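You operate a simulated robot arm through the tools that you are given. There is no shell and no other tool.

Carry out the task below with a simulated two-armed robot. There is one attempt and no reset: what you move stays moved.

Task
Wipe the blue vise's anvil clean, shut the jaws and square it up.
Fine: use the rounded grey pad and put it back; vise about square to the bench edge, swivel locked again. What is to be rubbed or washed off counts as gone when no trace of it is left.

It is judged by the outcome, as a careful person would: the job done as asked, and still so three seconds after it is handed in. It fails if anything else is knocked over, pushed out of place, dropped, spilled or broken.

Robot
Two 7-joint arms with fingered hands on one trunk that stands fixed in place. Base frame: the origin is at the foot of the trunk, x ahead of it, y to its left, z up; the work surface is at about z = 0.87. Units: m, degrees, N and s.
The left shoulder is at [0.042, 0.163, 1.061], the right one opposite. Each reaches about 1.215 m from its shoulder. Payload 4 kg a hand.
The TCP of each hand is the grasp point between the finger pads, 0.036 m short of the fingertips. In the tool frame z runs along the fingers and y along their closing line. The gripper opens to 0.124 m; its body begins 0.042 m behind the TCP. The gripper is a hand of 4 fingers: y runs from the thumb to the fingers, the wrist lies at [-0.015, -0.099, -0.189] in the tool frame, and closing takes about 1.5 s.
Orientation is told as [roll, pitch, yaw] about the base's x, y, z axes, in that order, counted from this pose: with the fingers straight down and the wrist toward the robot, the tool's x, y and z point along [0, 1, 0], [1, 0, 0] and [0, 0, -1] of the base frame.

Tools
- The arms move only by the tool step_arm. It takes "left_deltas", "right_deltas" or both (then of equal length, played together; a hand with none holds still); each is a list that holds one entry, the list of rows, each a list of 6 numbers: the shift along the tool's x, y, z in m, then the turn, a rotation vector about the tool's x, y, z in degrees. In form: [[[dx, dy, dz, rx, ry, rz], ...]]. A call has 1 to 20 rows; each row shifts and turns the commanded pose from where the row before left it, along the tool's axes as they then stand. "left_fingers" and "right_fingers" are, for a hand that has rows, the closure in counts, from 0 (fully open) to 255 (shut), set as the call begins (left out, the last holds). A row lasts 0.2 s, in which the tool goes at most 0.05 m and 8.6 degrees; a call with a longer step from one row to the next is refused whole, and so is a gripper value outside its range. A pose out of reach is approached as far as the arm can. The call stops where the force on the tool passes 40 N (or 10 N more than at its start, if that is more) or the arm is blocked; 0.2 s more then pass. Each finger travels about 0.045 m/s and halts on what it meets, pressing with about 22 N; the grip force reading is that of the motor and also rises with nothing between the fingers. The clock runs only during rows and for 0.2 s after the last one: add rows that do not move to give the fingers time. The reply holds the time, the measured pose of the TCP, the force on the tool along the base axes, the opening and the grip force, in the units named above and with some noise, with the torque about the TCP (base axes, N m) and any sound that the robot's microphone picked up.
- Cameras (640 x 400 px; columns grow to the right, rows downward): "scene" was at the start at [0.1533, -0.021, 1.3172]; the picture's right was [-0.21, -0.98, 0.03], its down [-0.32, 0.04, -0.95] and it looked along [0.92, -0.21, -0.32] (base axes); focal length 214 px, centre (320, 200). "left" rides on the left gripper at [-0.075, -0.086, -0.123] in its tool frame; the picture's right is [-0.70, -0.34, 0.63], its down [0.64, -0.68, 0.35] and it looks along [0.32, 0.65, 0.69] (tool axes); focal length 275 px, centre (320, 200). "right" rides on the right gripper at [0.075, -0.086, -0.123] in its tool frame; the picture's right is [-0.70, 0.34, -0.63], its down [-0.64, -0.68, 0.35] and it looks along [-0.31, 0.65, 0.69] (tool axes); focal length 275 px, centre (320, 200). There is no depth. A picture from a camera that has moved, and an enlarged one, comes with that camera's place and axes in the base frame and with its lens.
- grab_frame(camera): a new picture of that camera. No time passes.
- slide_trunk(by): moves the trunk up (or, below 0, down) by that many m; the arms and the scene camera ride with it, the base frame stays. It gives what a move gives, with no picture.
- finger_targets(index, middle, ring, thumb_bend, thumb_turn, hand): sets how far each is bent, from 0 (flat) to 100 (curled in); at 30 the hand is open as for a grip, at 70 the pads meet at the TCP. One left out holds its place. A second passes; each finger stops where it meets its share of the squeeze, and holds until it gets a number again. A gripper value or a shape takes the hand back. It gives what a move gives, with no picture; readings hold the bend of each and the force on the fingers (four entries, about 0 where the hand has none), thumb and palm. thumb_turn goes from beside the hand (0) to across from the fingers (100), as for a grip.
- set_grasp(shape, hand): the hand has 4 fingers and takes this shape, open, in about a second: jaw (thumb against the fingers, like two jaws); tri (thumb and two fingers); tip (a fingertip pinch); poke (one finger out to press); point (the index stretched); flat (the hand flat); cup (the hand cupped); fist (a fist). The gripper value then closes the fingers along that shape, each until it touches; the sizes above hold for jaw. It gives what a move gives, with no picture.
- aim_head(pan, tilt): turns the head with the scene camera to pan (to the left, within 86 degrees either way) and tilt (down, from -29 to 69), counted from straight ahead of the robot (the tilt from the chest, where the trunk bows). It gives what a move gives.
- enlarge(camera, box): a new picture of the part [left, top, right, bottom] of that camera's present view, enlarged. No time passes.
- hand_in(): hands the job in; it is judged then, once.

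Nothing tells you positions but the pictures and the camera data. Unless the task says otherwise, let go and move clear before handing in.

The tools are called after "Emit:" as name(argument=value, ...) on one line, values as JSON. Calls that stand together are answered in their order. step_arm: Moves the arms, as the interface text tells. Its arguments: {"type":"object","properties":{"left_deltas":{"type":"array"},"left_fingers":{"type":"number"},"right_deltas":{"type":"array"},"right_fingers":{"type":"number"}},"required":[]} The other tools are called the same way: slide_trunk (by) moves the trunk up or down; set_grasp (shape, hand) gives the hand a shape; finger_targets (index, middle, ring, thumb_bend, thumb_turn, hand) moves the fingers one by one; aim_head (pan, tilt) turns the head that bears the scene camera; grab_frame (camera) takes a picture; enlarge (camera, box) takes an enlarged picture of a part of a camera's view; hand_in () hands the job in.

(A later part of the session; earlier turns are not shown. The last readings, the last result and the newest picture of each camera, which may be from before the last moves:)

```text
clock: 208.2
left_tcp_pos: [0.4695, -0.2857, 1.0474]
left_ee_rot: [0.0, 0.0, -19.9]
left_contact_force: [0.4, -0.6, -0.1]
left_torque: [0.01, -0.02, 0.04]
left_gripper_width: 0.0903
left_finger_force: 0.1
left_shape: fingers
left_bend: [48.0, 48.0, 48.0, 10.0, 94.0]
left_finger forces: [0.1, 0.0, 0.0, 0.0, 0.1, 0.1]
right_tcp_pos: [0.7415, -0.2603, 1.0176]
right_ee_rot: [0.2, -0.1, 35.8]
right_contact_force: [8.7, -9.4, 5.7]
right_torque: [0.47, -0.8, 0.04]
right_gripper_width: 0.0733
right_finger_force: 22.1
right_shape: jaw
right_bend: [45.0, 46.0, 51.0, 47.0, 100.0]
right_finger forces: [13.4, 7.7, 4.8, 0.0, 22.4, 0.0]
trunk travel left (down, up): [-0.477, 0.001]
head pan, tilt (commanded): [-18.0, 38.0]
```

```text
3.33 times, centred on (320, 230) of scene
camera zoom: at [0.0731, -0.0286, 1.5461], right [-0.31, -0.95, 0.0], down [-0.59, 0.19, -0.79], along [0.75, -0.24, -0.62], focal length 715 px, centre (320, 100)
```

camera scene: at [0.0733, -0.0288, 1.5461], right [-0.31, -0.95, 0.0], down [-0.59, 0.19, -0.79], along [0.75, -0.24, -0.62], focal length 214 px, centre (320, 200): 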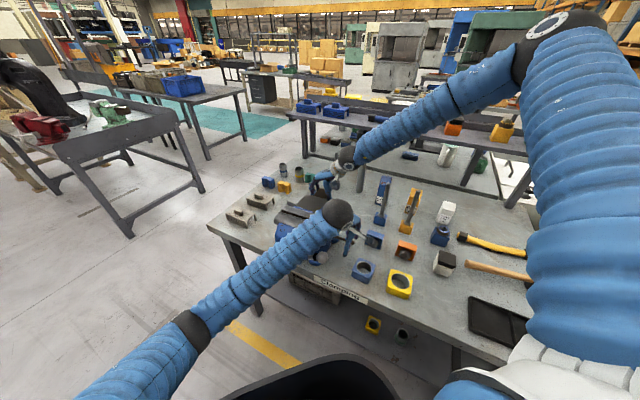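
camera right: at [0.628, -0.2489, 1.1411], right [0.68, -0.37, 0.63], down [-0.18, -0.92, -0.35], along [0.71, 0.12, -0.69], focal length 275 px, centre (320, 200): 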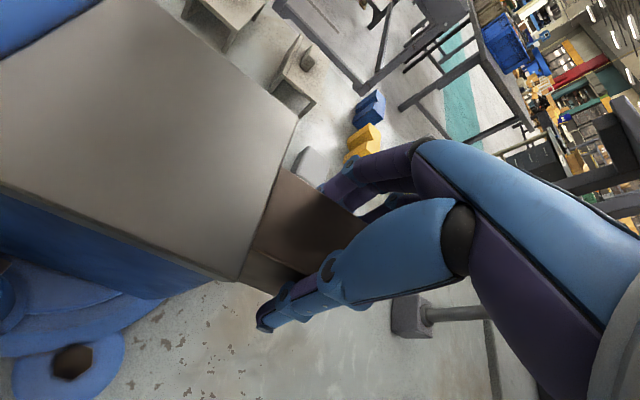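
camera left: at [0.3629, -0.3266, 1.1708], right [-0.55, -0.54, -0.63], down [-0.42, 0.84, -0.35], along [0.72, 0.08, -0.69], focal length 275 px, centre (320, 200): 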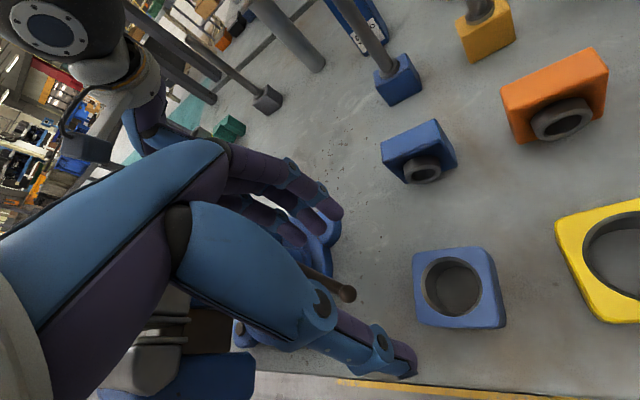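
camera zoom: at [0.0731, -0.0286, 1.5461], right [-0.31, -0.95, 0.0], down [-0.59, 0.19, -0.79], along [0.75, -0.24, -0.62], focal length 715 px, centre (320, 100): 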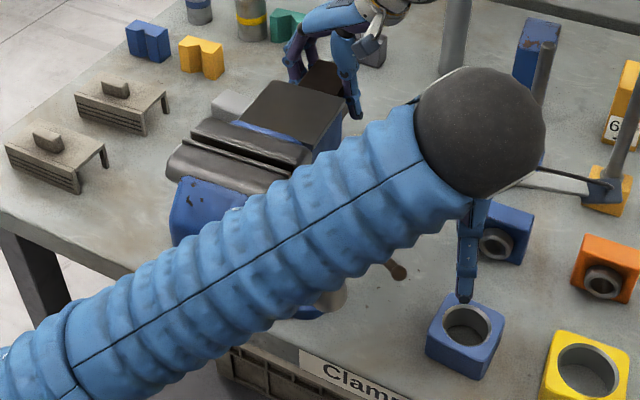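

The straight thumb hangs lower than expected, over the ring block; I'll swing the thumb beside the hand before descending.

Emit:
finger_targets(hand="left", thumb_turn=0, thumb_bend=30)

Emit:
enlarge(camera="scene", box=[240, 170, 400, 290])

Emit:
grab_frame(camera="left")

```text
clock: 209.2
left_tcp_pos: [0.4697, -0.285, 1.0474]
left_ee_rot: [0.0, 0.0, -19.7]
left_contact_force: [-0.4, -0.1, -0.3]
left_torque: [0.02, 0.01, 0.01]
left_gripper_width: 0.1597
left_finger_force: 0.0
left_shape: fingers
left_bend: [48.0, 48.0, 48.0, 30.0, 0.0]
left_finger forces: [0.1, 0.0, 0.0, 0.0, 0.0, 0.1]
right_tcp_pos: [0.7418, -0.2596, 1.0179]
right_ee_rot: [0.1, -0.1, 35.7]
right_contact_force: [8.6, -9.1, 6.9]
right_torque: [0.43, -0.8, 0.02]
right_gripper_width: 0.0733
right_finger_force: 22.0
right_shape: jaw
right_bend: [45.0, 46.0, 51.0, 47.0, 100.0]
right_finger forces: [13.4, 7.8, 4.9, 0.0, 22.7, 0.0]
trunk travel left (down, up): [-0.477, 0.001]
head pan, tilt (commanded): [-18.0, 38.0]
```

```text
3.33 times, centred on (320, 230) of scene
camera zoom: at [0.0732, -0.0287, 1.5461], right [-0.31, -0.95, 0.0], down [-0.59, 0.19, -0.79], along [0.75, -0.24, -0.62], focal length 715 px, centre (320, 100)
```

zoom: 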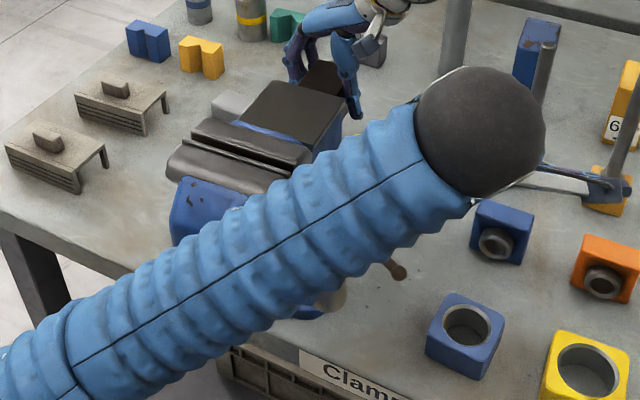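

```text
taken
camera left: at [0.363, -0.3266, 1.171], right [-0.55, -0.54, -0.63], down [-0.42, 0.84, -0.35], along [0.72, 0.08, -0.69], focal length 275 px, centre (320, 200)
```

left: 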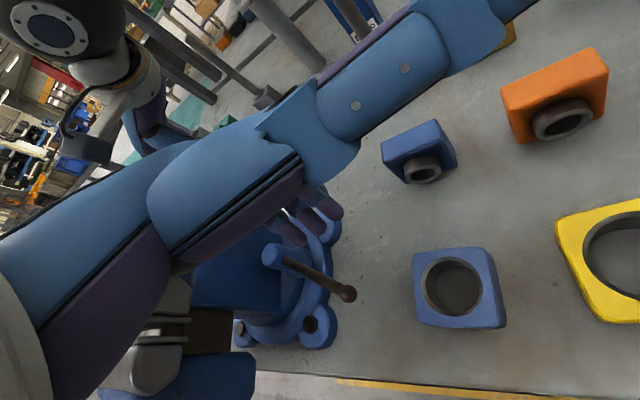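

The lever is clearly visible and the ring finger sits ~1.7 cm to its right. Descending to lever level.

Emit:
step_arm(left_deltas=[[[0, 0, 0.03, 0, 0, 0], [0, 0, 0.03, 0, 0, 0], [0, 0, 0.017, 0, 0, 0]]])

Emit:
step_arm(left_deltas=[[[0.008, 0, 0, 0, 0, 0], [0.008, 0, 0, 0, 0, 0], [0.006, 0, 0, 0, 0, 0]]])

Emit:
grab_frame(camera="left")

```text
clock: 210.0
left_tcp_pos: [0.4714, -0.2867, 0.9707]
left_ee_rot: [0.0, 0.0, -19.8]
left_contact_force: [0.0, 0.7, -0.6]
left_torque: [0.0, 0.01, -0.02]
left_gripper_width: 0.1598
left_finger_force: 0.1
left_shape: fingers
left_bend: [48.0, 48.0, 48.0, 30.0, 0.0]
left_finger forces: [0.0, 0.0, 0.0, 0.0, 0.0, 0.0]
right_tcp_pos: [0.7413, -0.2597, 1.0171]
right_ee_rot: [0.0, 0.0, 35.7]
right_contact_force: [11.3, -11.5, 6.3]
right_torque: [0.36, -0.86, -0.03]
right_gripper_width: 0.0734
right_finger_force: 22.1
right_shape: jaw
right_bend: [45.0, 46.0, 51.0, 47.0, 100.0]
right_finger forces: [13.4, 7.7, 6.1, 0.0, 22.2, 0.1]
trunk travel left (down, up): [-0.477, 0.001]
head pan, tilt (commanded): [-18.0, 38.0]
```

```text
clock: 210.8
left_tcp_pos: [0.477, -0.2666, 0.9693]
left_ee_rot: [0.0, 0.0, -19.8]
left_contact_force: [-0.7, 0.0, 0.2]
left_torque: [0.01, 0.03, 0.0]
left_gripper_width: 0.1599
left_finger_force: 0.0
left_shape: fingers
left_bend: [48.0, 48.0, 48.0, 30.0, 0.0]
left_finger forces: [0.0, 0.0, 0.0, 0.0, 0.0, 0.1]
right_tcp_pos: [0.7419, -0.2601, 1.0184]
right_ee_rot: [0.1, -0.1, 35.7]
right_contact_force: [13.0, -11.9, 7.3]
right_torque: [0.4, -0.9, -0.07]
right_gripper_width: 0.0735
right_finger_force: 21.7
right_shape: jaw
right_bend: [45.0, 46.0, 51.0, 47.0, 100.0]
right_finger forces: [13.6, 7.8, 6.7, 0.0, 22.2, 0.0]
trunk travel left (down, up): [-0.477, 0.001]
head pan, tilt (commanded): [-18.0, 38.0]
```

```text
taken
camera left: at [0.3699, -0.3081, 1.0942], right [-0.55, -0.54, -0.63], down [-0.42, 0.84, -0.35], along [0.72, 0.08, -0.69], focal length 275 px, centre (320, 200)
```

left: 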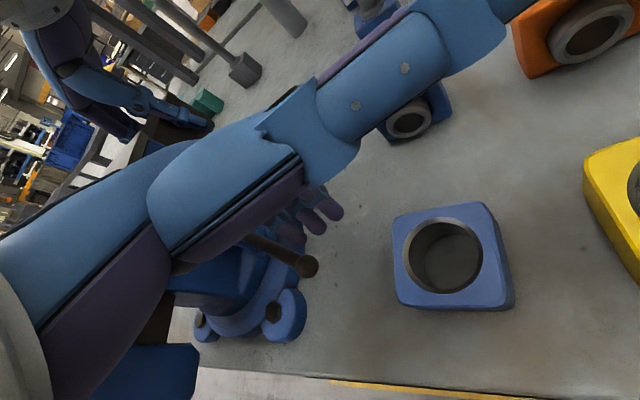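

Near contact. Pushing the lever along its arc with the ring finger's side.

Emit:
step_arm(left_deltas=[[[0.0045, -0.0133, 0, 0, 0, 0], [0.0065, -0.0036, 0, 0, 0, 0], [0.0065, -0.0036, 0, 0, 0, 0]]])

Emit:
grab_frame(camera="left")

```text
clock: 211.6
left_tcp_pos: [0.4633, -0.244, 0.9701]
left_ee_rot: [0.0, 0.0, -19.8]
left_contact_force: [1.1, -2.1, -0.6]
left_torque: [-0.06, 0.03, -0.11]
left_gripper_width: 0.1598
left_finger_force: 1.1
left_shape: fingers
left_bend: [48.0, 48.0, 47.0, 30.0, 0.0]
left_finger forces: [0.0, 0.1, 2.3, 0.1, 0.1, 0.0]
right_tcp_pos: [0.7422, -0.2607, 1.0168]
right_ee_rot: [0.2, 0.0, 35.7]
right_contact_force: [10.3, -13.3, 7.1]
right_torque: [0.37, -0.86, -0.07]
right_gripper_width: 0.0732
right_finger_force: 22.5
right_shape: jaw
right_bend: [45.0, 46.0, 51.0, 47.0, 100.0]
right_finger forces: [13.3, 7.6, 6.7, 0.0, 22.6, 0.0]
trunk travel left (down, up): [-0.477, 0.001]
head pan, tilt (commanded): [-18.0, 38.0]
```

```text
taken
camera left: at [0.3567, -0.2852, 1.0942], right [-0.55, -0.54, -0.63], down [-0.42, 0.84, -0.35], along [0.72, 0.08, -0.69], focal length 275 px, centre (320, 200)
```

left: 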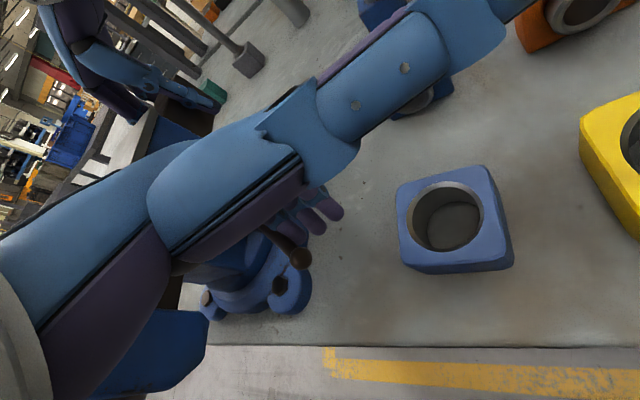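

Emit:
step_arm(left_deltas=[[[0.0071, -0.0024, 0, 0, 0, 0], [0.0071, -0.0024, 0, 0, 0, 0], [0.0066, -0.0012, 0, 0, 0, 0]]])

Emit:
step_arm(left_deltas=[[[0.0066, -0.0012, 0, 0, 0, 0], [0.0066, 0.0, 0, 0, 0, 0]]])

Emit:
grab_frame(camera="left")

```text
clock: 212.4
left_tcp_pos: [0.4664, -0.2219, 0.9688]
left_ee_rot: [0.0, -0.1, -19.7]
left_contact_force: [-0.9, -2.4, -0.6]
left_torque: [-0.02, 0.0, -0.11]
left_gripper_width: 0.1597
left_finger_force: 0.9
left_shape: fingers
left_bend: [48.0, 48.0, 48.0, 30.0, 0.0]
left_finger forces: [0.0, 0.0, 2.5, 0.0, 0.1, 0.0]
right_tcp_pos: [0.7411, -0.2609, 1.0174]
right_ee_rot: [0.1, 0.0, 35.8]
right_contact_force: [12.5, -12.9, 7.7]
right_torque: [0.37, -0.86, -0.02]
right_gripper_width: 0.0733
right_finger_force: 21.5
right_shape: jaw
right_bend: [45.0, 46.0, 51.0, 47.0, 100.0]
right_finger forces: [13.5, 7.6, 6.8, 0.0, 22.4, 0.1]
trunk travel left (down, up): [-0.477, 0.001]
head pan, tilt (commanded): [-18.0, 38.0]
```

```text
clock: 213.0
left_tcp_pos: [0.4676, -0.211, 0.9709]
left_ee_rot: [0.0, 0.0, -19.7]
left_contact_force: [-3.3, -4.9, 0.7]
left_torque: [-0.06, 0.01, -0.26]
left_gripper_width: 0.1597
left_finger_force: 2.1
left_shape: fingers
left_bend: [48.0, 48.0, 48.0, 30.0, 0.0]
left_finger forces: [0.0, 0.0, 5.3, 0.0, 0.0, 0.1]
right_tcp_pos: [0.7407, -0.2599, 1.0169]
right_ee_rot: [0.1, -0.1, 35.8]
right_contact_force: [12.8, -10.6, 6.3]
right_torque: [0.39, -0.88, -0.06]
right_gripper_width: 0.0734
right_finger_force: 21.6
right_shape: jaw
right_bend: [45.0, 46.0, 51.0, 47.0, 100.0]
right_finger forces: [13.7, 7.9, 6.4, 0.0, 21.3, 0.1]
trunk travel left (down, up): [-0.477, 0.001]
head pan, tilt (commanded): [-18.0, 38.0]
```

```text
taken
camera left: at [0.361, -0.2509, 1.094], right [-0.55, -0.54, -0.63], down [-0.42, 0.84, -0.35], along [0.72, 0.08, -0.69], focal length 275 px, centre (320, 200)
```

left: 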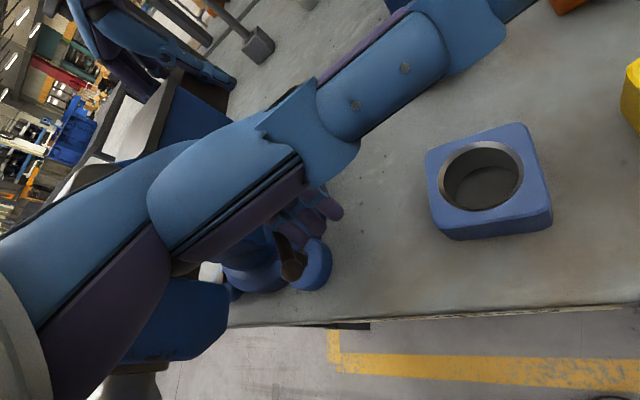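

Force is rising (5 N) as it nears the original locked position (~163°). Pushing a bit further until firm.

Emit:
step_arm(left_deltas=[[[0.005, 0.0, 0, 0, 0, 0], [0.005, 0.001, 0, 0, 0, 0]]])

Emit:
step_arm(left_deltas=[[[0.004, 0.001, 0, 0, 0, 0], [0.004, 0.001, 0, 0, 0, 0]]])

Emit:
grab_frame(camera="left")

```text
clock: 213.6
left_tcp_pos: [0.4723, -0.2029, 0.9694]
left_ee_rot: [-0.1, -0.1, -20.0]
left_contact_force: [-9.3, -21.1, 0.3]
left_torque: [-0.4, 0.24, -1.03]
left_gripper_width: 0.1597
left_finger_force: 12.6
left_shape: fingers
left_bend: [48.0, 48.0, 48.0, 30.0, 0.0]
left_finger forces: [0.0, 0.0, 24.5, 0.1, 0.0, 0.0]
right_tcp_pos: [0.7417, -0.2619, 1.017]
right_ee_rot: [0.1, -0.2, 35.6]
right_contact_force: [13.0, -6.9, 5.3]
right_torque: [0.44, -0.84, -0.03]
right_gripper_width: 0.074
right_finger_force: 22.6
right_shape: jaw
right_bend: [44.0, 45.0, 51.0, 48.0, 100.0]
right_finger forces: [14.4, 8.5, 5.8, 0.0, 19.7, 0.0]
trunk travel left (down, up): [-0.477, 0.001]
head pan, tilt (commanded): [-18.0, 38.0]
```

```text
clock: 214.1
left_tcp_pos: [0.4712, -0.2013, 0.9698]
left_ee_rot: [-0.3, 0.0, -20.4]
left_contact_force: [-8.7, -21.6, -0.8]
left_torque: [-0.47, 0.21, -1.09]
left_gripper_width: 0.1597
left_finger_force: 12.6
left_shape: fingers
left_bend: [48.0, 47.0, 48.0, 30.0, 0.0]
left_finger forces: [0.0, 0.1, 26.2, 0.0, 0.0, 0.0]
right_tcp_pos: [0.7414, -0.2624, 1.0177]
right_ee_rot: [0.0, -0.2, 35.7]
right_contact_force: [6.3, -9.2, 1.6]
right_torque: [0.41, -0.68, 0.06]
right_gripper_width: 0.0738
right_finger_force: 22.0
right_shape: jaw
right_bend: [44.0, 46.0, 51.0, 48.0, 100.0]
right_finger forces: [12.0, 7.1, 4.6, 0.0, 23.3, 0.0]
trunk travel left (down, up): [-0.477, 0.001]
head pan, tilt (commanded): [-18.0, 38.0]
stopped in row 2 (left hand): the force on the tool passed its limit at 44 N (the readings are from after the stop); the commanded pose is now the measured one
```

```text
taken
camera left: at [0.3638, -0.2408, 1.0949], right [-0.56, -0.54, -0.63], down [-0.41, 0.84, -0.35], along [0.72, 0.07, -0.69], focal length 275 px, centre (320, 200)
```

left: 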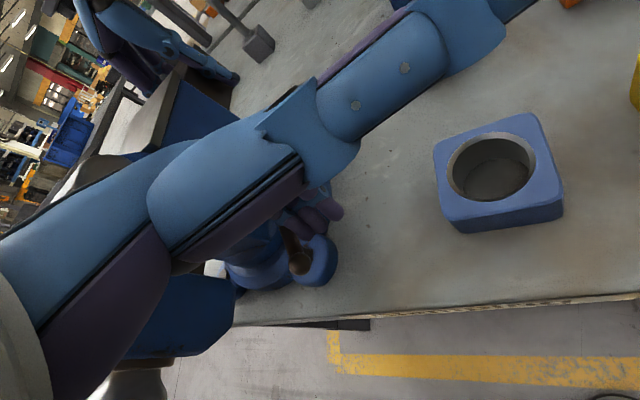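

The lever is firmly at its stop (25 N): locked again. Backing the left hand off and up.

Emit:
step_arm(left_deltas=[[[-0.01, 0, 0, 0, 0, 0], [-0.012, 0, 0, 0, 0, 0], [0, 0, -0.04, 0, 0, 0], [0, 0, -0.04, 0, 0, 0], [0, 0, -0.04, 0, 0, 0], [0, 0, -0.04, 0, 0, 0], [0, 0, -0.04, 0, 0, 0], [0, 0, -0.04, 0, 0, 0], [0, 0, -0.04, 0, 0, 0], [0, 0, -0.03, 0, 0, 0]]])

Emit:
enlarge(camera="scene", box=[240, 160, 380, 280])

Emit:
grab_frame(camera="left")

```text
clock: 215.3
left_tcp_pos: [0.4976, -0.1729, 1.0511]
left_ee_rot: [7.2, -0.4, -19.3]
left_contact_force: [-33.3, -43.4, -4.2]
left_torque: [1.01, -0.49, -2.65]
left_gripper_width: 0.1595
left_finger_force: 28.9
left_shape: fingers
left_bend: [48.0, 47.0, 54.0, 30.0, 0.0]
left_finger forces: [0.0, 0.0, 57.4, 0.0, 0.0, 0.1]
left hand out of reach, approached as far as the arm can: row 6
right_tcp_pos: [0.742, -0.2617, 1.0177]
right_ee_rot: [0.2, -0.3, 35.9]
right_contact_force: [6.5, -9.9, -1.7]
right_torque: [0.37, -0.63, 0.07]
right_gripper_width: 0.0737
right_finger_force: 22.0
right_shape: jaw
right_bend: [44.0, 45.0, 51.0, 48.0, 100.0]
right_finger forces: [11.9, 7.0, 5.3, 0.0, 22.0, 0.0]
trunk travel left (down, up): [-0.477, 0.001]
head pan, tilt (commanded): [-18.0, 38.0]
stopped in row 6 (left hand): the force on the tool passed its limit at 192 N (the readings are from after the stop); the commanded pose is now the measured one
```

```text
3.33 times, centred on (310, 220) of scene
camera zoom: at [0.0707, -0.0339, 1.5459], right [-0.31, -0.95, 0.0], down [-0.58, 0.19, -0.79], along [0.75, -0.24, -0.62], focal length 715 px, centre (353, 133)
```

zoom: 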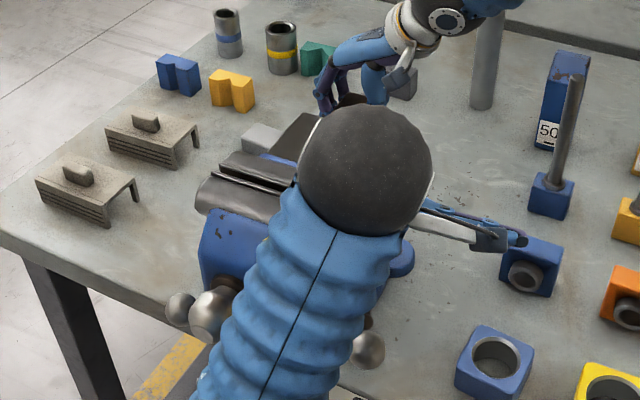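

```text
taken
camera left: at [0.3857, -0.2288, 1.164], right [-0.52, -0.47, -0.72], down [-0.42, 0.87, -0.27], along [0.75, 0.16, -0.64], focal length 275 px, centre (320, 200)
```

left: 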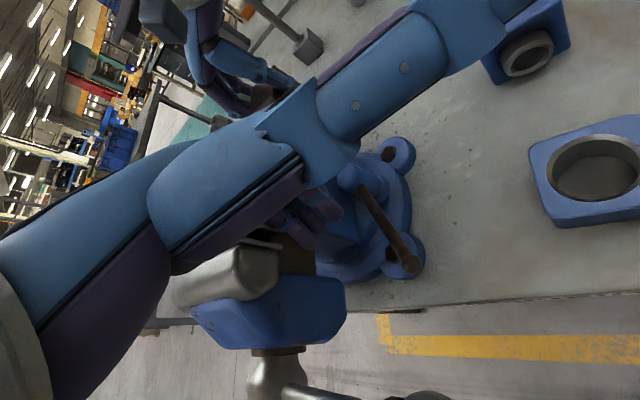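

The arm lurched on its way up and is pressing against the vise's side. Relieving it immediately by moving away from the vise in small steps.

Emit:
step_arm(left_deltas=[[[-0.008, -0.004, 0, 0, 0, 0]]])

Emit:
step_arm(left_deltas=[[[-0.01, -0.004, 0, 0, 0, 0]]])

Emit:
enlarge(camera="scene", box=[240, 160, 380, 280])

```text
clock: 215.7
left_tcp_pos: [0.4985, -0.1734, 1.0511]
left_ee_rot: [7.9, -0.6, -18.7]
left_contact_force: [-31.7, -52.6, -16.1]
left_torque: [1.18, 0.32, -3.18]
left_gripper_width: 0.1593
left_finger_force: 31.1
left_shape: fingers
left_bend: [48.0, 48.0, 55.0, 30.0, 0.0]
left_finger forces: [0.0, 0.0, 62.0, 0.0, 0.2, 0.0]
right_tcp_pos: [0.7419, -0.2627, 1.0179]
right_ee_rot: [0.2, -0.3, 35.9]
right_contact_force: [7.0, -10.3, -1.2]
right_torque: [0.36, -0.63, -0.02]
right_gripper_width: 0.0736
right_finger_force: 22.4
right_shape: jaw
right_bend: [44.0, 46.0, 51.0, 48.0, 100.0]
right_finger forces: [12.0, 7.0, 5.7, 0.1, 21.3, 0.0]
trunk travel left (down, up): [-0.477, 0.001]
head pan, tilt (commanded): [-18.0, 38.0]
```

```text
clock: 216.1
left_tcp_pos: [0.4992, -0.1731, 1.0508]
left_ee_rot: [8.6, -1.1, -18.2]
left_contact_force: [-21.2, -35.9, -19.2]
left_torque: [0.78, 0.68, -2.09]
left_gripper_width: 0.1592
left_finger_force: 20.6
left_shape: fingers
left_bend: [48.0, 48.0, 55.0, 30.0, 0.0]
left_finger forces: [0.0, 0.0, 41.8, 0.0, 0.0, 0.0]
right_tcp_pos: [0.7416, -0.2609, 1.0177]
right_ee_rot: [0.2, -0.2, 35.8]
right_contact_force: [5.6, -14.9, 1.5]
right_torque: [0.3, -0.65, -0.1]
right_gripper_width: 0.0733
right_finger_force: 21.9
right_shape: jaw
right_bend: [45.0, 46.0, 51.0, 48.0, 100.0]
right_finger forces: [11.4, 6.6, 6.6, 0.0, 24.8, 0.1]
trunk travel left (down, up): [-0.477, 0.001]
head pan, tilt (commanded): [-18.0, 38.0]
```

```text
3.33 times, centred on (310, 220) of scene
camera zoom: at [0.0725, -0.0325, 1.5461], right [-0.31, -0.95, 0.0], down [-0.59, 0.19, -0.79], along [0.75, -0.24, -0.62], focal length 715 px, centre (353, 133)
```

zoom: 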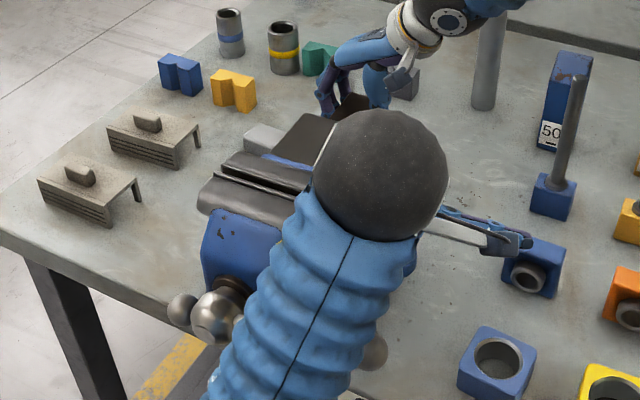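

Emit:
step_arm(left_deltas=[[[-0.012, -0.004, 0, 0, 0, 0], [-0.012, -0.004, 0, 0, 0, 0]]])

Emit:
grab_frame(camera="left")

Emit:
grab_frame(camera="scene")

```text
clock: 216.9
left_tcp_pos: [0.5, -0.174, 1.0499]
left_ee_rot: [11.3, -2.6, -17.3]
left_contact_force: [-21.7, -24.9, -6.2]
left_torque: [0.37, 0.06, -1.38]
left_gripper_width: 0.1595
left_finger_force: 17.4
left_shape: fingers
left_bend: [48.0, 48.0, 55.0, 30.0, 0.0]
left_finger forces: [0.0, 0.0, 35.3, 0.1, 0.1, 0.0]
right_tcp_pos: [0.7407, -0.2614, 1.018]
right_ee_rot: [0.0, -0.3, 35.8]
right_contact_force: [7.3, -8.4, -3.7]
right_torque: [0.35, -0.64, -0.01]
right_gripper_width: 0.0731
right_finger_force: 22.2
right_shape: jaw
right_bend: [45.0, 46.0, 52.0, 47.0, 100.0]
right_finger forces: [12.8, 7.5, 5.6, 0.0, 20.8, 0.0]
trunk travel left (down, up): [-0.477, 0.001]
head pan, tilt (commanded): [-18.0, 38.0]
stopped in row 2 (left hand): the arm was blocked; the commanded pose is now the measured one
```

```text
taken
camera left: at [0.383, -0.24, 1.1525], right [-0.46, -0.44, -0.77], down [-0.43, 0.87, -0.24], along [0.78, 0.22, -0.59], focal length 275 px, centre (320, 200)
```

left: 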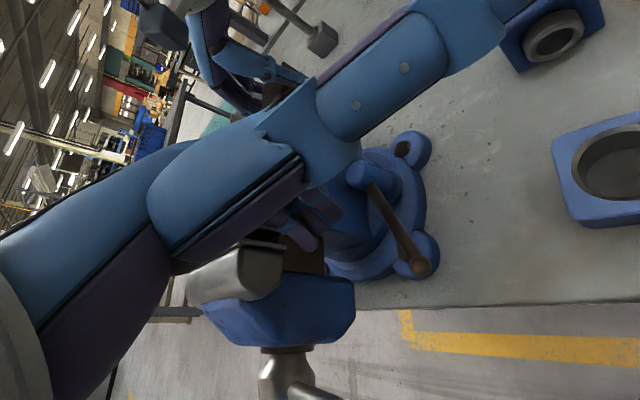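

```text
taken
camera scene: at [0.0719, -0.0306, 1.5462], right [-0.31, -0.95, 0.0], down [-0.59, 0.19, -0.79], along [0.75, -0.24, -0.62], focal length 214 px, centre (320, 200)
```

scene: 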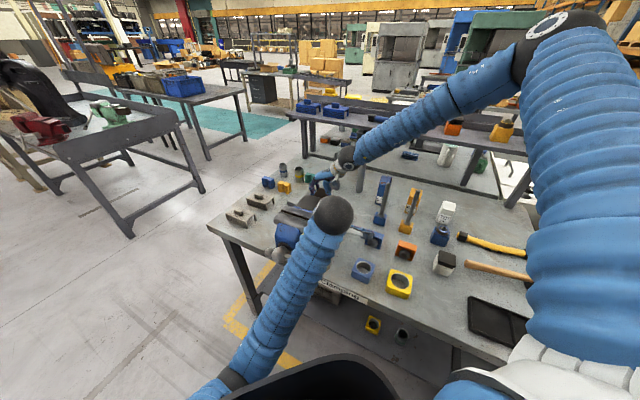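

The left arm's elbow has swung inward and the ring finger seems caught at the jaws' near end. Zooming in before deciding how to free it.

Emit:
enlarge(camera="left", box=[170, 140, 450, 350])

Emit:
enlarge(camera="scene", box=[250, 170, 350, 250])

```text
1.90 times, centred on (310, 245) of left
camera zoom: at [0.383, -0.24, 1.1525], right [-0.46, -0.44, -0.77], down [-0.43, 0.87, -0.24], along [0.78, 0.22, -0.59], focal length 524 px, centre (339, 114)
```

zoom: 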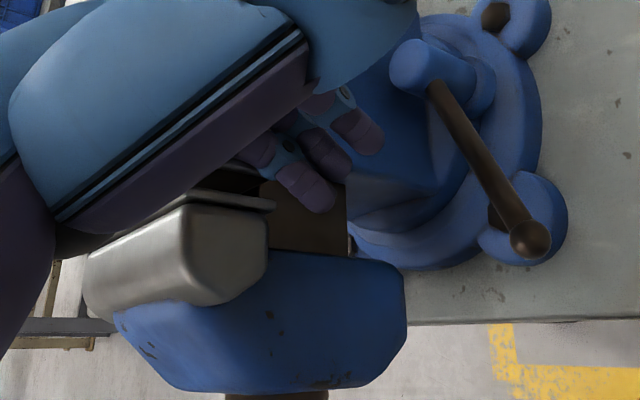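

```text
5.00 times, centred on (300, 210) of scene
camera zoom: at [0.0719, -0.0306, 1.5462], right [-0.31, -0.95, 0.0], down [-0.59, 0.19, -0.79], along [0.75, -0.24, -0.62], focal length 1072 px, centre (420, 150)
```

zoom: 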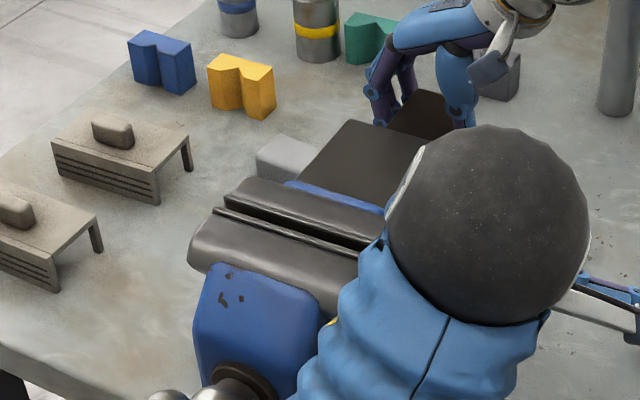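

The fingers are alongside the slide and vise wall, not trapped. Trying a single larger step straight away from the vise.

Emit:
step_arm(left_deltas=[[[-0.03, -0.012, -0.005, 0, 0, 0]]])

Emit:
step_arm(left_deltas=[[[0, 0, 0, 0, 0, 0], [0, 0, 0, 0, 0, 0]]])

Emit:
grab_frame(camera="scene")

```text
clock: 217.3
left_tcp_pos: [0.5021, -0.1775, 1.0493]
left_ee_rot: [13.9, -3.9, -15.9]
left_contact_force: [-12.6, -11.4, -8.5]
left_torque: [-0.08, 0.45, -0.48]
left_gripper_width: 0.1594
left_finger_force: 8.1
left_shape: fingers
left_bend: [48.0, 48.0, 56.0, 30.0, 0.0]
left_finger forces: [0.1, 0.0, 15.5, 0.0, 0.0, 0.1]
right_tcp_pos: [0.7413, -0.2605, 1.0182]
right_ee_rot: [0.1, -0.2, 35.8]
right_contact_force: [4.0, -14.4, 1.6]
right_torque: [0.33, -0.64, -0.03]
right_gripper_width: 0.0728
right_finger_force: 22.0
right_shape: jaw
right_bend: [45.0, 46.0, 52.0, 47.0, 100.0]
right_finger forces: [12.0, 6.5, 6.7, 0.0, 25.5, 0.0]
trunk travel left (down, up): [-0.477, 0.001]
head pan, tilt (commanded): [-18.0, 38.0]
```

```text
clock: 217.9
left_tcp_pos: [0.4991, -0.1781, 1.0488]
left_ee_rot: [13.9, -4.0, -16.2]
left_contact_force: [-13.0, -12.1, 2.6]
left_torque: [-0.01, -0.14, -0.52]
left_gripper_width: 0.1594
left_finger_force: 9.3
left_shape: fingers
left_bend: [48.0, 48.0, 54.0, 30.0, 0.0]
left_finger forces: [0.1, 0.1, 19.1, 0.0, 0.0, 0.1]
right_tcp_pos: [0.7417, -0.2609, 1.0175]
right_ee_rot: [0.1, -0.2, 35.8]
right_contact_force: [8.7, -14.5, -1.7]
right_torque: [0.25, -0.68, -0.11]
right_gripper_width: 0.073
right_finger_force: 21.5
right_shape: jaw
right_bend: [45.0, 46.0, 51.0, 47.0, 100.0]
right_finger forces: [12.3, 6.8, 7.8, 0.0, 22.5, 0.0]
trunk travel left (down, up): [-0.477, 0.001]
head pan, tilt (commanded): [-18.0, 38.0]
```

```text
taken
camera scene: at [0.0722, -0.0305, 1.5462], right [-0.31, -0.95, 0.0], down [-0.59, 0.19, -0.79], along [0.75, -0.24, -0.62], focal length 214 px, centre (320, 200)
```

scene: 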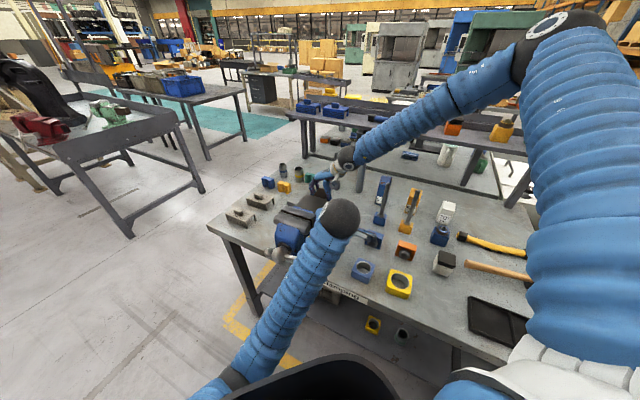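

The wrist is nearly stuck because the elbow is against the robot's own body. Turning the hand (yaw more negative) should both move the fingers away from the vise and let the elbow swing out.

Emit:
step_arm(left_deltas=[[[0, 0, 0, 0, 0, 7]]])

Emit:
step_arm(left_deltas=[[[0, 0, 0, 0, -5, 6]]])

Emit:
grab_frame(camera="scene")

```text
clock: 218.3
left_tcp_pos: [0.4994, -0.176, 1.0458]
left_ee_rot: [14.3, -2.1, -23.1]
left_contact_force: [-14.1, -7.2, 5.8]
left_torque: [0.06, -0.3, -0.19]
left_gripper_width: 0.1595
left_finger_force: 7.2
left_shape: fingers
left_bend: [48.0, 48.0, 54.0, 30.0, 0.0]
left_finger forces: [0.1, 0.0, 14.2, 0.0, 0.0, 0.1]
right_tcp_pos: [0.7418, -0.2617, 1.0187]
right_ee_rot: [0.0, -0.2, 35.8]
right_contact_force: [8.6, -18.1, -1.9]
right_torque: [0.24, -0.7, -0.11]
right_gripper_width: 0.073
right_finger_force: 21.9
right_shape: jaw
right_bend: [45.0, 46.0, 51.0, 47.0, 100.0]
right_finger forces: [11.9, 6.6, 8.8, 0.0, 23.7, 0.0]
trunk travel left (down, up): [-0.477, 0.001]
head pan, tilt (commanded): [-18.0, 38.0]
```

```text
clock: 218.9
left_tcp_pos: [0.5042, -0.1688, 1.0459]
left_ee_rot: [11.0, -1.3, -28.7]
left_contact_force: [-22.2, -11.9, 10.3]
left_torque: [0.05, -0.64, -0.73]
left_gripper_width: 0.1596
left_finger_force: 12.8
left_shape: fingers
left_bend: [48.0, 48.0, 55.0, 30.0, 0.0]
left_finger forces: [0.0, 0.0, 25.3, 0.0, 0.0, 0.0]
right_tcp_pos: [0.7427, -0.2608, 1.0176]
right_ee_rot: [-0.1, -0.1, 35.8]
right_contact_force: [9.7, -8.0, -4.0]
right_torque: [0.39, -0.67, 0.01]
right_gripper_width: 0.073
right_finger_force: 22.3
right_shape: jaw
right_bend: [45.0, 46.0, 51.0, 48.0, 100.0]
right_finger forces: [13.4, 7.9, 6.3, 0.1, 20.0, 0.0]
trunk travel left (down, up): [-0.477, 0.001]
head pan, tilt (commanded): [-18.0, 38.0]
stopped in row 1 (left hand): the arm was blocked; the commanded pose is now the measured one
```

```text
taken
camera scene: at [0.0709, -0.0297, 1.5462], right [-0.31, -0.95, 0.0], down [-0.58, 0.19, -0.79], along [0.75, -0.24, -0.62], focal length 214 px, centre (320, 200)
```

scene: 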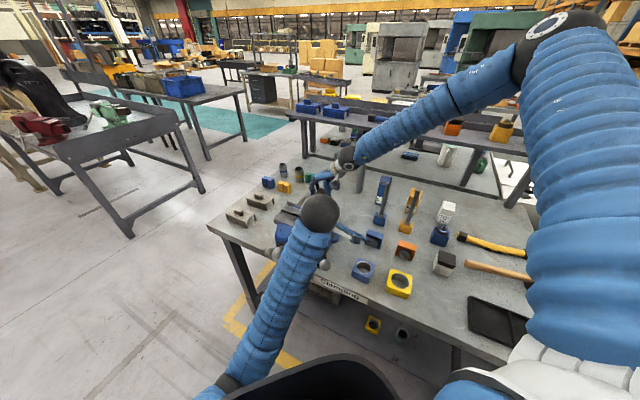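

Emit:
step_arm(left_deltas=[[[-0.019, -0.0056, 0, 0, 0, 6]]])

Emit:
step_arm(left_deltas=[[[-0.019, -0.0056, 0, 0, 0, 6]]])

Emit:
grab_frame(camera="scene")

```text
clock: 219.3
left_tcp_pos: [0.4975, -0.1762, 1.0448]
left_ee_rot: [11.6, -0.3, -34.0]
left_contact_force: [0.3, -0.5, 0.7]
left_torque: [0.0, -0.01, 0.0]
left_gripper_width: 0.1597
left_finger_force: 0.1
left_shape: fingers
left_bend: [48.0, 48.0, 48.0, 30.0, 0.0]
left_finger forces: [0.0, 0.0, 0.0, 0.1, 0.0, 0.1]
right_tcp_pos: [0.7436, -0.2607, 1.016]
right_ee_rot: [-0.1, -0.1, 35.8]
right_contact_force: [1.6, -16.6, 4.0]
right_torque: [0.27, -0.59, -0.03]
right_gripper_width: 0.0724
right_finger_force: 22.0
right_shape: jaw
right_bend: [45.0, 47.0, 52.0, 47.0, 100.0]
right_finger forces: [11.2, 6.1, 7.0, 0.1, 26.1, 0.1]
trunk travel left (down, up): [-0.477, 0.001]
head pan, tilt (commanded): [-18.0, 38.0]
```

```text
clock: 219.7
left_tcp_pos: [0.4845, -0.1875, 1.0443]
left_ee_rot: [12.1, 0.6, -39.9]
left_contact_force: [0.1, 0.4, -0.5]
left_torque: [-0.01, -0.01, 0.03]
left_gripper_width: 0.1596
left_finger_force: 0.1
left_shape: fingers
left_bend: [48.0, 48.0, 48.0, 30.0, 0.0]
left_finger forces: [0.0, 0.0, 0.0, 0.1, 0.1, 0.0]
right_tcp_pos: [0.7428, -0.2596, 1.0181]
right_ee_rot: [0.0, -0.2, 35.9]
right_contact_force: [3.8, -16.1, 4.1]
right_torque: [0.23, -0.59, -0.08]
right_gripper_width: 0.0721
right_finger_force: 21.8
right_shape: jaw
right_bend: [45.0, 46.0, 52.0, 47.0, 100.0]
right_finger forces: [11.3, 6.4, 7.4, 0.1, 25.2, 0.0]
trunk travel left (down, up): [-0.477, 0.001]
head pan, tilt (commanded): [-18.0, 38.0]
```

```text
taken
camera scene: at [0.0729, -0.0295, 1.5461], right [-0.31, -0.95, 0.0], down [-0.59, 0.19, -0.79], along [0.75, -0.24, -0.62], focal length 214 px, centre (320, 200)
```

scene: 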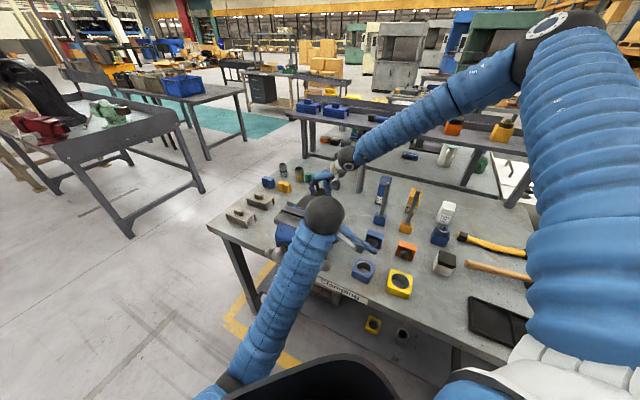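

Free again. Carefully rising while restoring the hand's orientation, one row at a time.

Emit:
step_arm(left_deltas=[[[-0.004, 0, -0.015, 0, -3, 5]]])

Emit:
step_arm(left_deltas=[[[-0.002, 0, -0.02, 0, -3, 5]]])

Emit:
step_arm(left_deltas=[[[0, 0, -0.02, 0, -3, 5]]])

```text
clock: 220.1
left_tcp_pos: [0.4808, -0.1826, 1.0388]
left_ee_rot: [9.3, 3.3, -44.4]
left_contact_force: [-0.5, 0.6, -0.2]
left_torque: [-0.04, -0.02, 0.03]
left_gripper_width: 0.1594
left_finger_force: 0.1
left_shape: fingers
left_bend: [48.0, 48.0, 48.0, 30.0, 0.0]
left_finger forces: [0.0, 0.1, 0.1, 0.1, 0.0, 0.0]
right_tcp_pos: [0.7428, -0.2599, 1.0182]
right_ee_rot: [0.0, -0.1, 35.9]
right_contact_force: [5.6, -16.4, 3.8]
right_torque: [0.26, -0.6, -0.05]
right_gripper_width: 0.0724
right_finger_force: 21.5
right_shape: jaw
right_bend: [45.0, 46.0, 52.0, 47.0, 100.0]
right_finger forces: [11.6, 6.5, 8.0, 0.0, 24.8, 0.0]
trunk travel left (down, up): [-0.477, 0.001]
head pan, tilt (commanded): [-18.0, 38.0]
```

```text
clock: 220.7
left_tcp_pos: [0.4795, -0.175, 1.045]
left_ee_rot: [6.6, 5.3, -48.8]
left_contact_force: [-0.6, 0.5, 0.3]
left_torque: [-0.04, 0.03, 0.02]
left_gripper_width: 0.1593
left_finger_force: 0.1
left_shape: fingers
left_bend: [48.0, 48.0, 48.0, 30.0, 0.0]
left_finger forces: [0.1, 0.0, 0.0, 0.0, 0.0, 0.1]
right_tcp_pos: [0.7429, -0.2608, 1.0176]
right_ee_rot: [-0.1, -0.1, 35.6]
right_contact_force: [2.1, -12.1, 3.8]
right_torque: [0.39, -0.57, 0.03]
right_gripper_width: 0.0722
right_finger_force: 22.4
right_shape: jaw
right_bend: [45.0, 46.0, 52.0, 47.0, 100.0]
right_finger forces: [12.1, 6.8, 5.7, 0.0, 25.4, 0.1]
trunk travel left (down, up): [-0.477, 0.001]
head pan, tilt (commanded): [-18.0, 38.0]
stopped in row 1 (left hand): the arm was blocked; the commanded pose is now the measured one
```

```text
clock: 221.1
left_tcp_pos: [0.478, -0.1806, 1.0653]
left_ee_rot: [2.8, 5.5, -54.0]
left_contact_force: [-0.6, 0.1, -0.5]
left_torque: [0.04, 0.0, 0.01]
left_gripper_width: 0.1592
left_finger_force: 0.1
left_shape: fingers
left_bend: [48.0, 48.0, 48.0, 30.0, 0.0]
left_finger forces: [0.0, 0.0, 0.0, 0.0, 0.0, 0.1]
right_tcp_pos: [0.7434, -0.2603, 1.0168]
right_ee_rot: [0.1, -0.1, 35.8]
right_contact_force: [2.1, -11.9, 2.3]
right_torque: [0.38, -0.61, 0.0]
right_gripper_width: 0.0723
right_finger_force: 21.2
right_shape: jaw
right_bend: [45.0, 46.0, 52.0, 47.0, 100.0]
right_finger forces: [12.2, 6.8, 6.1, 0.0, 25.1, 0.0]
trunk travel left (down, up): [-0.477, 0.001]
head pan, tilt (commanded): [-18.0, 38.0]
```

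Emit:
step_arm(left_deltas=[[[0, 0, -0.025, -1.5, 0, 3]]])

Emit:
step_arm(left_deltas=[[[0, 0, -0.03, -1.5, 0, 3]]])

Emit:
step_arm(left_deltas=[[[0, 0, -0.03, -1.5, 0, 3]]])

Emit:
grab_frame(camera="scene")

```text
clock: 221.5
left_tcp_pos: [0.4791, -0.1836, 1.0895]
left_ee_rot: [2.6, 4.1, -57.0]
left_contact_force: [-0.2, -0.3, -0.1]
left_torque: [-0.02, -0.02, 0.03]
left_gripper_width: 0.1593
left_finger_force: 0.1
left_shape: fingers
left_bend: [48.0, 48.0, 48.0, 30.0, 0.0]
left_finger forces: [0.0, 0.0, 0.0, 0.1, 0.0, 0.0]
right_tcp_pos: [0.7421, -0.2604, 1.0178]
right_ee_rot: [0.0, -0.2, 35.8]
right_contact_force: [4.9, -12.9, 1.9]
right_torque: [0.32, -0.61, 0.01]
right_gripper_width: 0.0726
right_finger_force: 22.1
right_shape: jaw
right_bend: [45.0, 46.0, 52.0, 47.0, 100.0]
right_finger forces: [12.2, 6.9, 6.9, 0.1, 23.6, 0.0]
trunk travel left (down, up): [-0.477, 0.001]
head pan, tilt (commanded): [-18.0, 38.0]
```

```text
clock: 221.9
left_tcp_pos: [0.4771, -0.1849, 1.1201]
left_ee_rot: [2.4, 2.7, -60.1]
left_contact_force: [0.1, 0.1, 0.1]
left_torque: [0.01, 0.01, 0.0]
left_gripper_width: 0.1596
left_finger_force: 0.0
left_shape: fingers
left_bend: [48.0, 48.0, 48.0, 30.0, 0.0]
left_finger forces: [0.0, 0.0, 0.1, 0.1, 0.0, 0.0]
right_tcp_pos: [0.7416, -0.2602, 1.0172]
right_ee_rot: [0.0, -0.2, 35.8]
right_contact_force: [5.1, -12.6, 2.0]
right_torque: [0.35, -0.63, -0.08]
right_gripper_width: 0.0726
right_finger_force: 21.7
right_shape: jaw
right_bend: [45.0, 46.0, 52.0, 47.0, 100.0]
right_finger forces: [12.2, 6.9, 7.1, 0.1, 23.9, 0.0]
trunk travel left (down, up): [-0.477, 0.001]
head pan, tilt (commanded): [-18.0, 38.0]
```

```text
clock: 222.3
left_tcp_pos: [0.4775, -0.1886, 1.1504]
left_ee_rot: [2.3, 1.3, -63.0]
left_contact_force: [0.7, 0.1, 0.0]
left_torque: [0.01, 0.0, 0.05]
left_gripper_width: 0.1597
left_finger_force: 0.1
left_shape: fingers
left_bend: [48.0, 48.0, 48.0, 30.0, 0.0]
left_finger forces: [0.1, 0.1, 0.1, 0.0, 0.1, 0.1]
right_tcp_pos: [0.7419, -0.2599, 1.019]
right_ee_rot: [0.0, -0.2, 35.8]
right_contact_force: [5.2, -14.3, 3.4]
right_torque: [0.32, -0.65, -0.01]
right_gripper_width: 0.0727
right_finger_force: 22.7
right_shape: jaw
right_bend: [45.0, 46.0, 52.0, 47.0, 100.0]
right_finger forces: [11.9, 6.7, 7.4, 0.0, 24.5, 0.0]
trunk travel left (down, up): [-0.477, 0.001]
head pan, tilt (commanded): [-18.0, 38.0]
```

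```text
taken
camera scene: at [0.0729, -0.029, 1.5462], right [-0.31, -0.95, 0.0], down [-0.59, 0.19, -0.79], along [0.75, -0.24, -0.62], focal length 214 px, centre (320, 200)
```

scene: 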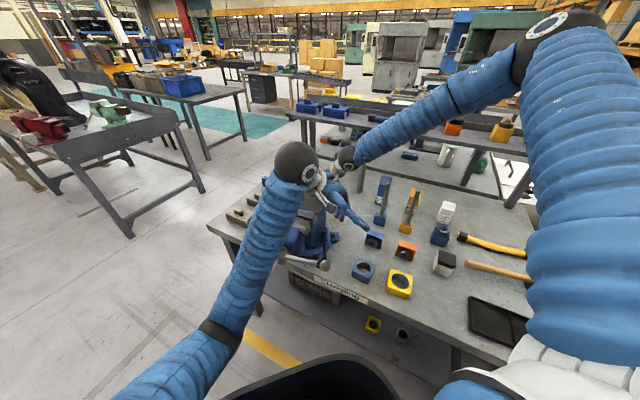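

The elbow is swinging back out. Rising further and then moving the left arm away to the left.

Emit:
step_arm(left_deltas=[[[0, 0, -0.04, 0, 0, 0], [0, 0, -0.04, 0, 0, 0], [0, 0, -0.04, 0, 0, 0], [0, 0, -0.04, 0, 0, 0]]])

Emit:
step_arm(left_deltas=[[[0.032, -0.03, 0, 0, 0, -2], [0.032, -0.03, 0, 0, 0, -2], [0.032, -0.03, 0, 0, 0, -2], [0.032, -0.03, 0, 0, 0, -2], [0.032, -0.03, 0, 0, 0, -2], [0.032, -0.03, 0, 0, 0, -2], [0.032, -0.03, 0, 0, 0, -2]]])

Emit:
grab_frame(camera="scene")

Emit:
enlarge(camera="scene", box=[250, 170, 370, 280])

```text
clock: 223.3
left_tcp_pos: [0.472, -0.1936, 1.3088]
left_ee_rot: [2.3, 1.5, -63.0]
left_contact_force: [0.6, 0.6, 0.3]
left_torque: [0.01, -0.02, 0.01]
left_gripper_width: 0.1597
left_finger_force: 0.1
left_shape: fingers
left_bend: [48.0, 48.0, 48.0, 30.0, 0.0]
left_finger forces: [0.0, 0.1, 0.0, 0.1, 0.0, 0.0]
right_tcp_pos: [0.7432, -0.2603, 1.0186]
right_ee_rot: [0.0, -0.2, 35.7]
right_contact_force: [2.8, -13.8, 4.0]
right_torque: [0.31, -0.62, 0.0]
right_gripper_width: 0.0726
right_finger_force: 21.9
right_shape: jaw
right_bend: [45.0, 46.0, 52.0, 47.0, 100.0]
right_finger forces: [11.8, 6.6, 7.4, 0.0, 25.2, 0.0]
trunk travel left (down, up): [-0.477, 0.001]
head pan, tilt (commanded): [-18.0, 38.0]
```

```text
clock: 224.9
left_tcp_pos: [0.5486, 0.1042, 1.322]
left_ee_rot: [2.4, 0.8, -49.1]
left_contact_force: [-0.2, 0.8, 1.3]
left_torque: [-0.01, -0.01, -0.03]
left_gripper_width: 0.1596
left_finger_force: 0.0
left_shape: fingers
left_bend: [48.0, 48.0, 48.0, 30.0, 0.0]
left_finger forces: [0.1, 0.0, 0.0, 0.0, 0.0, 0.0]
right_tcp_pos: [0.7411, -0.2591, 1.0189]
right_ee_rot: [-0.1, 0.0, 35.6]
right_contact_force: [2.8, -16.4, 4.5]
right_torque: [0.26, -0.67, -0.02]
right_gripper_width: 0.0724
right_finger_force: 22.0
right_shape: jaw
right_bend: [45.0, 46.0, 51.0, 47.0, 100.0]
right_finger forces: [11.6, 6.4, 7.7, 0.1, 26.4, 0.0]
trunk travel left (down, up): [-0.477, 0.001]
head pan, tilt (commanded): [-18.0, 38.0]
```

```text
taken
camera scene: at [0.0731, -0.0272, 1.5461], right [-0.31, -0.95, 0.0], down [-0.59, 0.19, -0.79], along [0.75, -0.24, -0.62], focal length 214 px, centre (320, 200)
```

scene: 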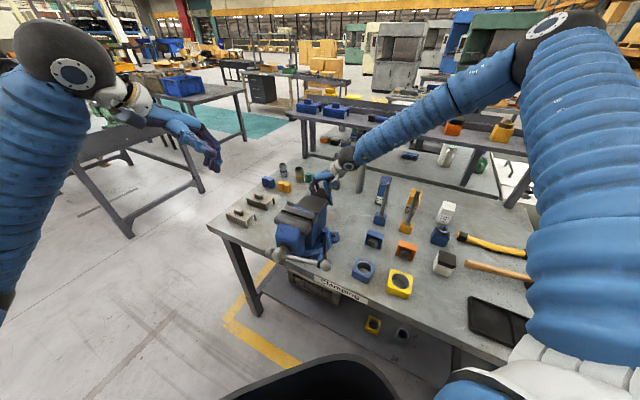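

```text
3.64 times, centred on (310, 225) of scene
camera zoom: at [0.0731, -0.0272, 1.5461], right [-0.31, -0.95, 0.0], down [-0.59, 0.19, -0.79], along [0.75, -0.24, -0.62], focal length 780 px, centre (356, 109)
```

zoom: 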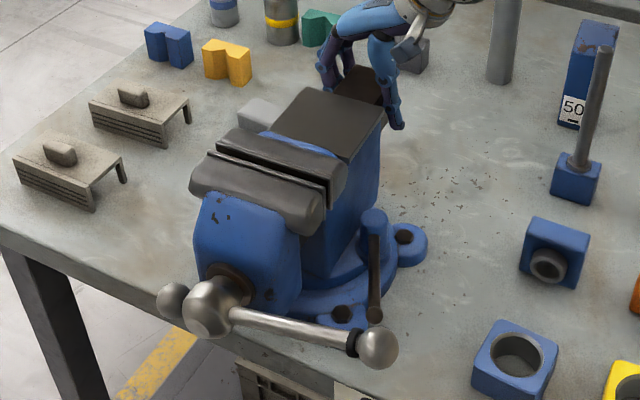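

The left arm is clear. Now verifying the vise's angle and lever.

Emit:
enlarge(camera="scene", box=[275, 180, 355, 240])

Emit:
grab_frame(camera="left")

```text
6.67 times, centred on (315, 210) of scene
camera zoom: at [0.0731, -0.0272, 1.5461], right [-0.31, -0.95, 0.0], down [-0.59, 0.19, -0.79], along [0.75, -0.24, -0.62], focal length 1430 px, centre (353, 133)
```

zoom: 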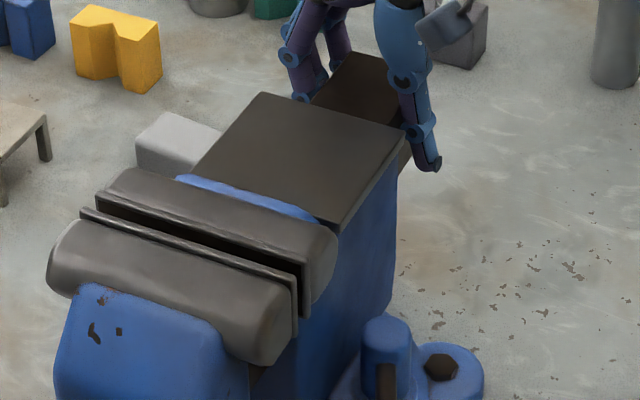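

```text
taken
camera left: at [0.4321, 0.1156, 1.4443], right [-0.73, -0.18, -0.66], down [0.05, 0.95, -0.31], along [0.68, -0.26, -0.69], focal length 275 px, centre (320, 200)
```

left: 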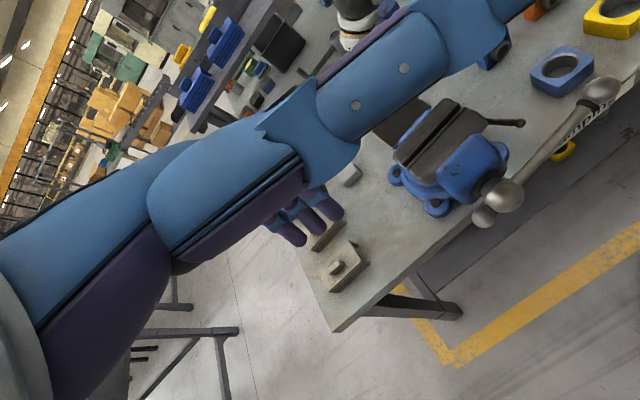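

The vise looks ~3° past square by this view. I'll release the right hand, raise it and take a more direct look from above.

Emit:
step_arm(right_deltas=[[[0, 0, 0, 0, 0, 0], [0, 0, 0, 0, 0, 0], [0, 0, 0, 0, 0, 0], [0, 0, 0, 0, 0, 0], [0, 0, 0, 0, 0, 0], [0, 0, 0, 0, 0, 0], [0, 0, -0.03, 0, 0, 0], [0, 0, -0.04, 0, 0, 0], [0, 0, -0.04, 0, 0, 0], [0, 0, -0.04, 0, 0, 0]]], right_fingers=0)

Emit:
grab_frame(camera="right")

Emit:
enlarge(camera="scene", box=[275, 180, 355, 240])

```text
clock: 227.1
left_tcp_pos: [0.5487, 0.1039, 1.3234]
left_ee_rot: [2.6, 0.7, -49.0]
left_contact_force: [-0.5, 0.0, 0.5]
left_torque: [0.02, 0.0, 0.02]
left_gripper_width: 0.1595
left_finger_force: 0.0
left_shape: fingers
left_bend: [48.0, 48.0, 48.0, 30.0, 0.0]
left_finger forces: [0.0, 0.0, 0.0, 0.0, 0.0, 0.0]
right_tcp_pos: [0.7395, -0.2587, 1.1701]
right_ee_rot: [0.0, -0.2, 35.7]
right_contact_force: [-0.9, -0.7, 0.1]
right_torque: [0.01, -0.01, -0.01]
right_gripper_width: 0.1237
right_finger_force: 0.1
right_shape: jaw
right_bend: [30.0, 30.0, 30.0, 30.0, 98.0]
right_finger forces: [0.0, 0.0, 0.0, 0.0, 0.1, 0.0]
trunk travel left (down, up): [-0.477, 0.001]
head pan, tilt (commanded): [-18.0, 38.0]
```

```text
taken
camera right: at [0.6264, -0.2481, 1.2923], right [0.68, -0.37, 0.64], down [-0.17, -0.92, -0.35], along [0.71, 0.12, -0.69], focal length 275 px, centre (320, 200)
```

right: 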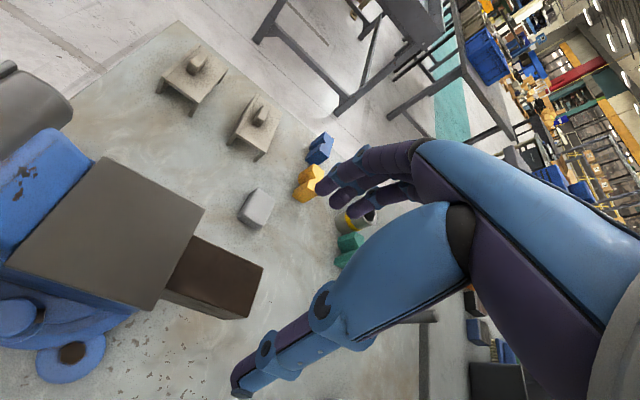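

```text
6.67 times, centred on (315, 210) of scene
camera zoom: at [0.0716, -0.0274, 1.5463], right [-0.31, -0.95, 0.0], down [-0.59, 0.19, -0.79], along [0.75, -0.24, -0.62], focal length 1430 px, centre (353, 133)
```

zoom: 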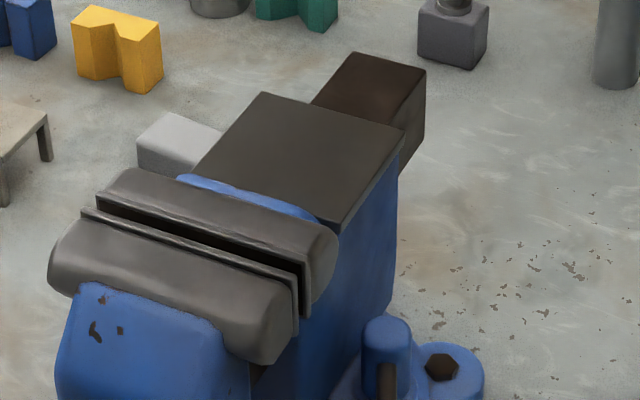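

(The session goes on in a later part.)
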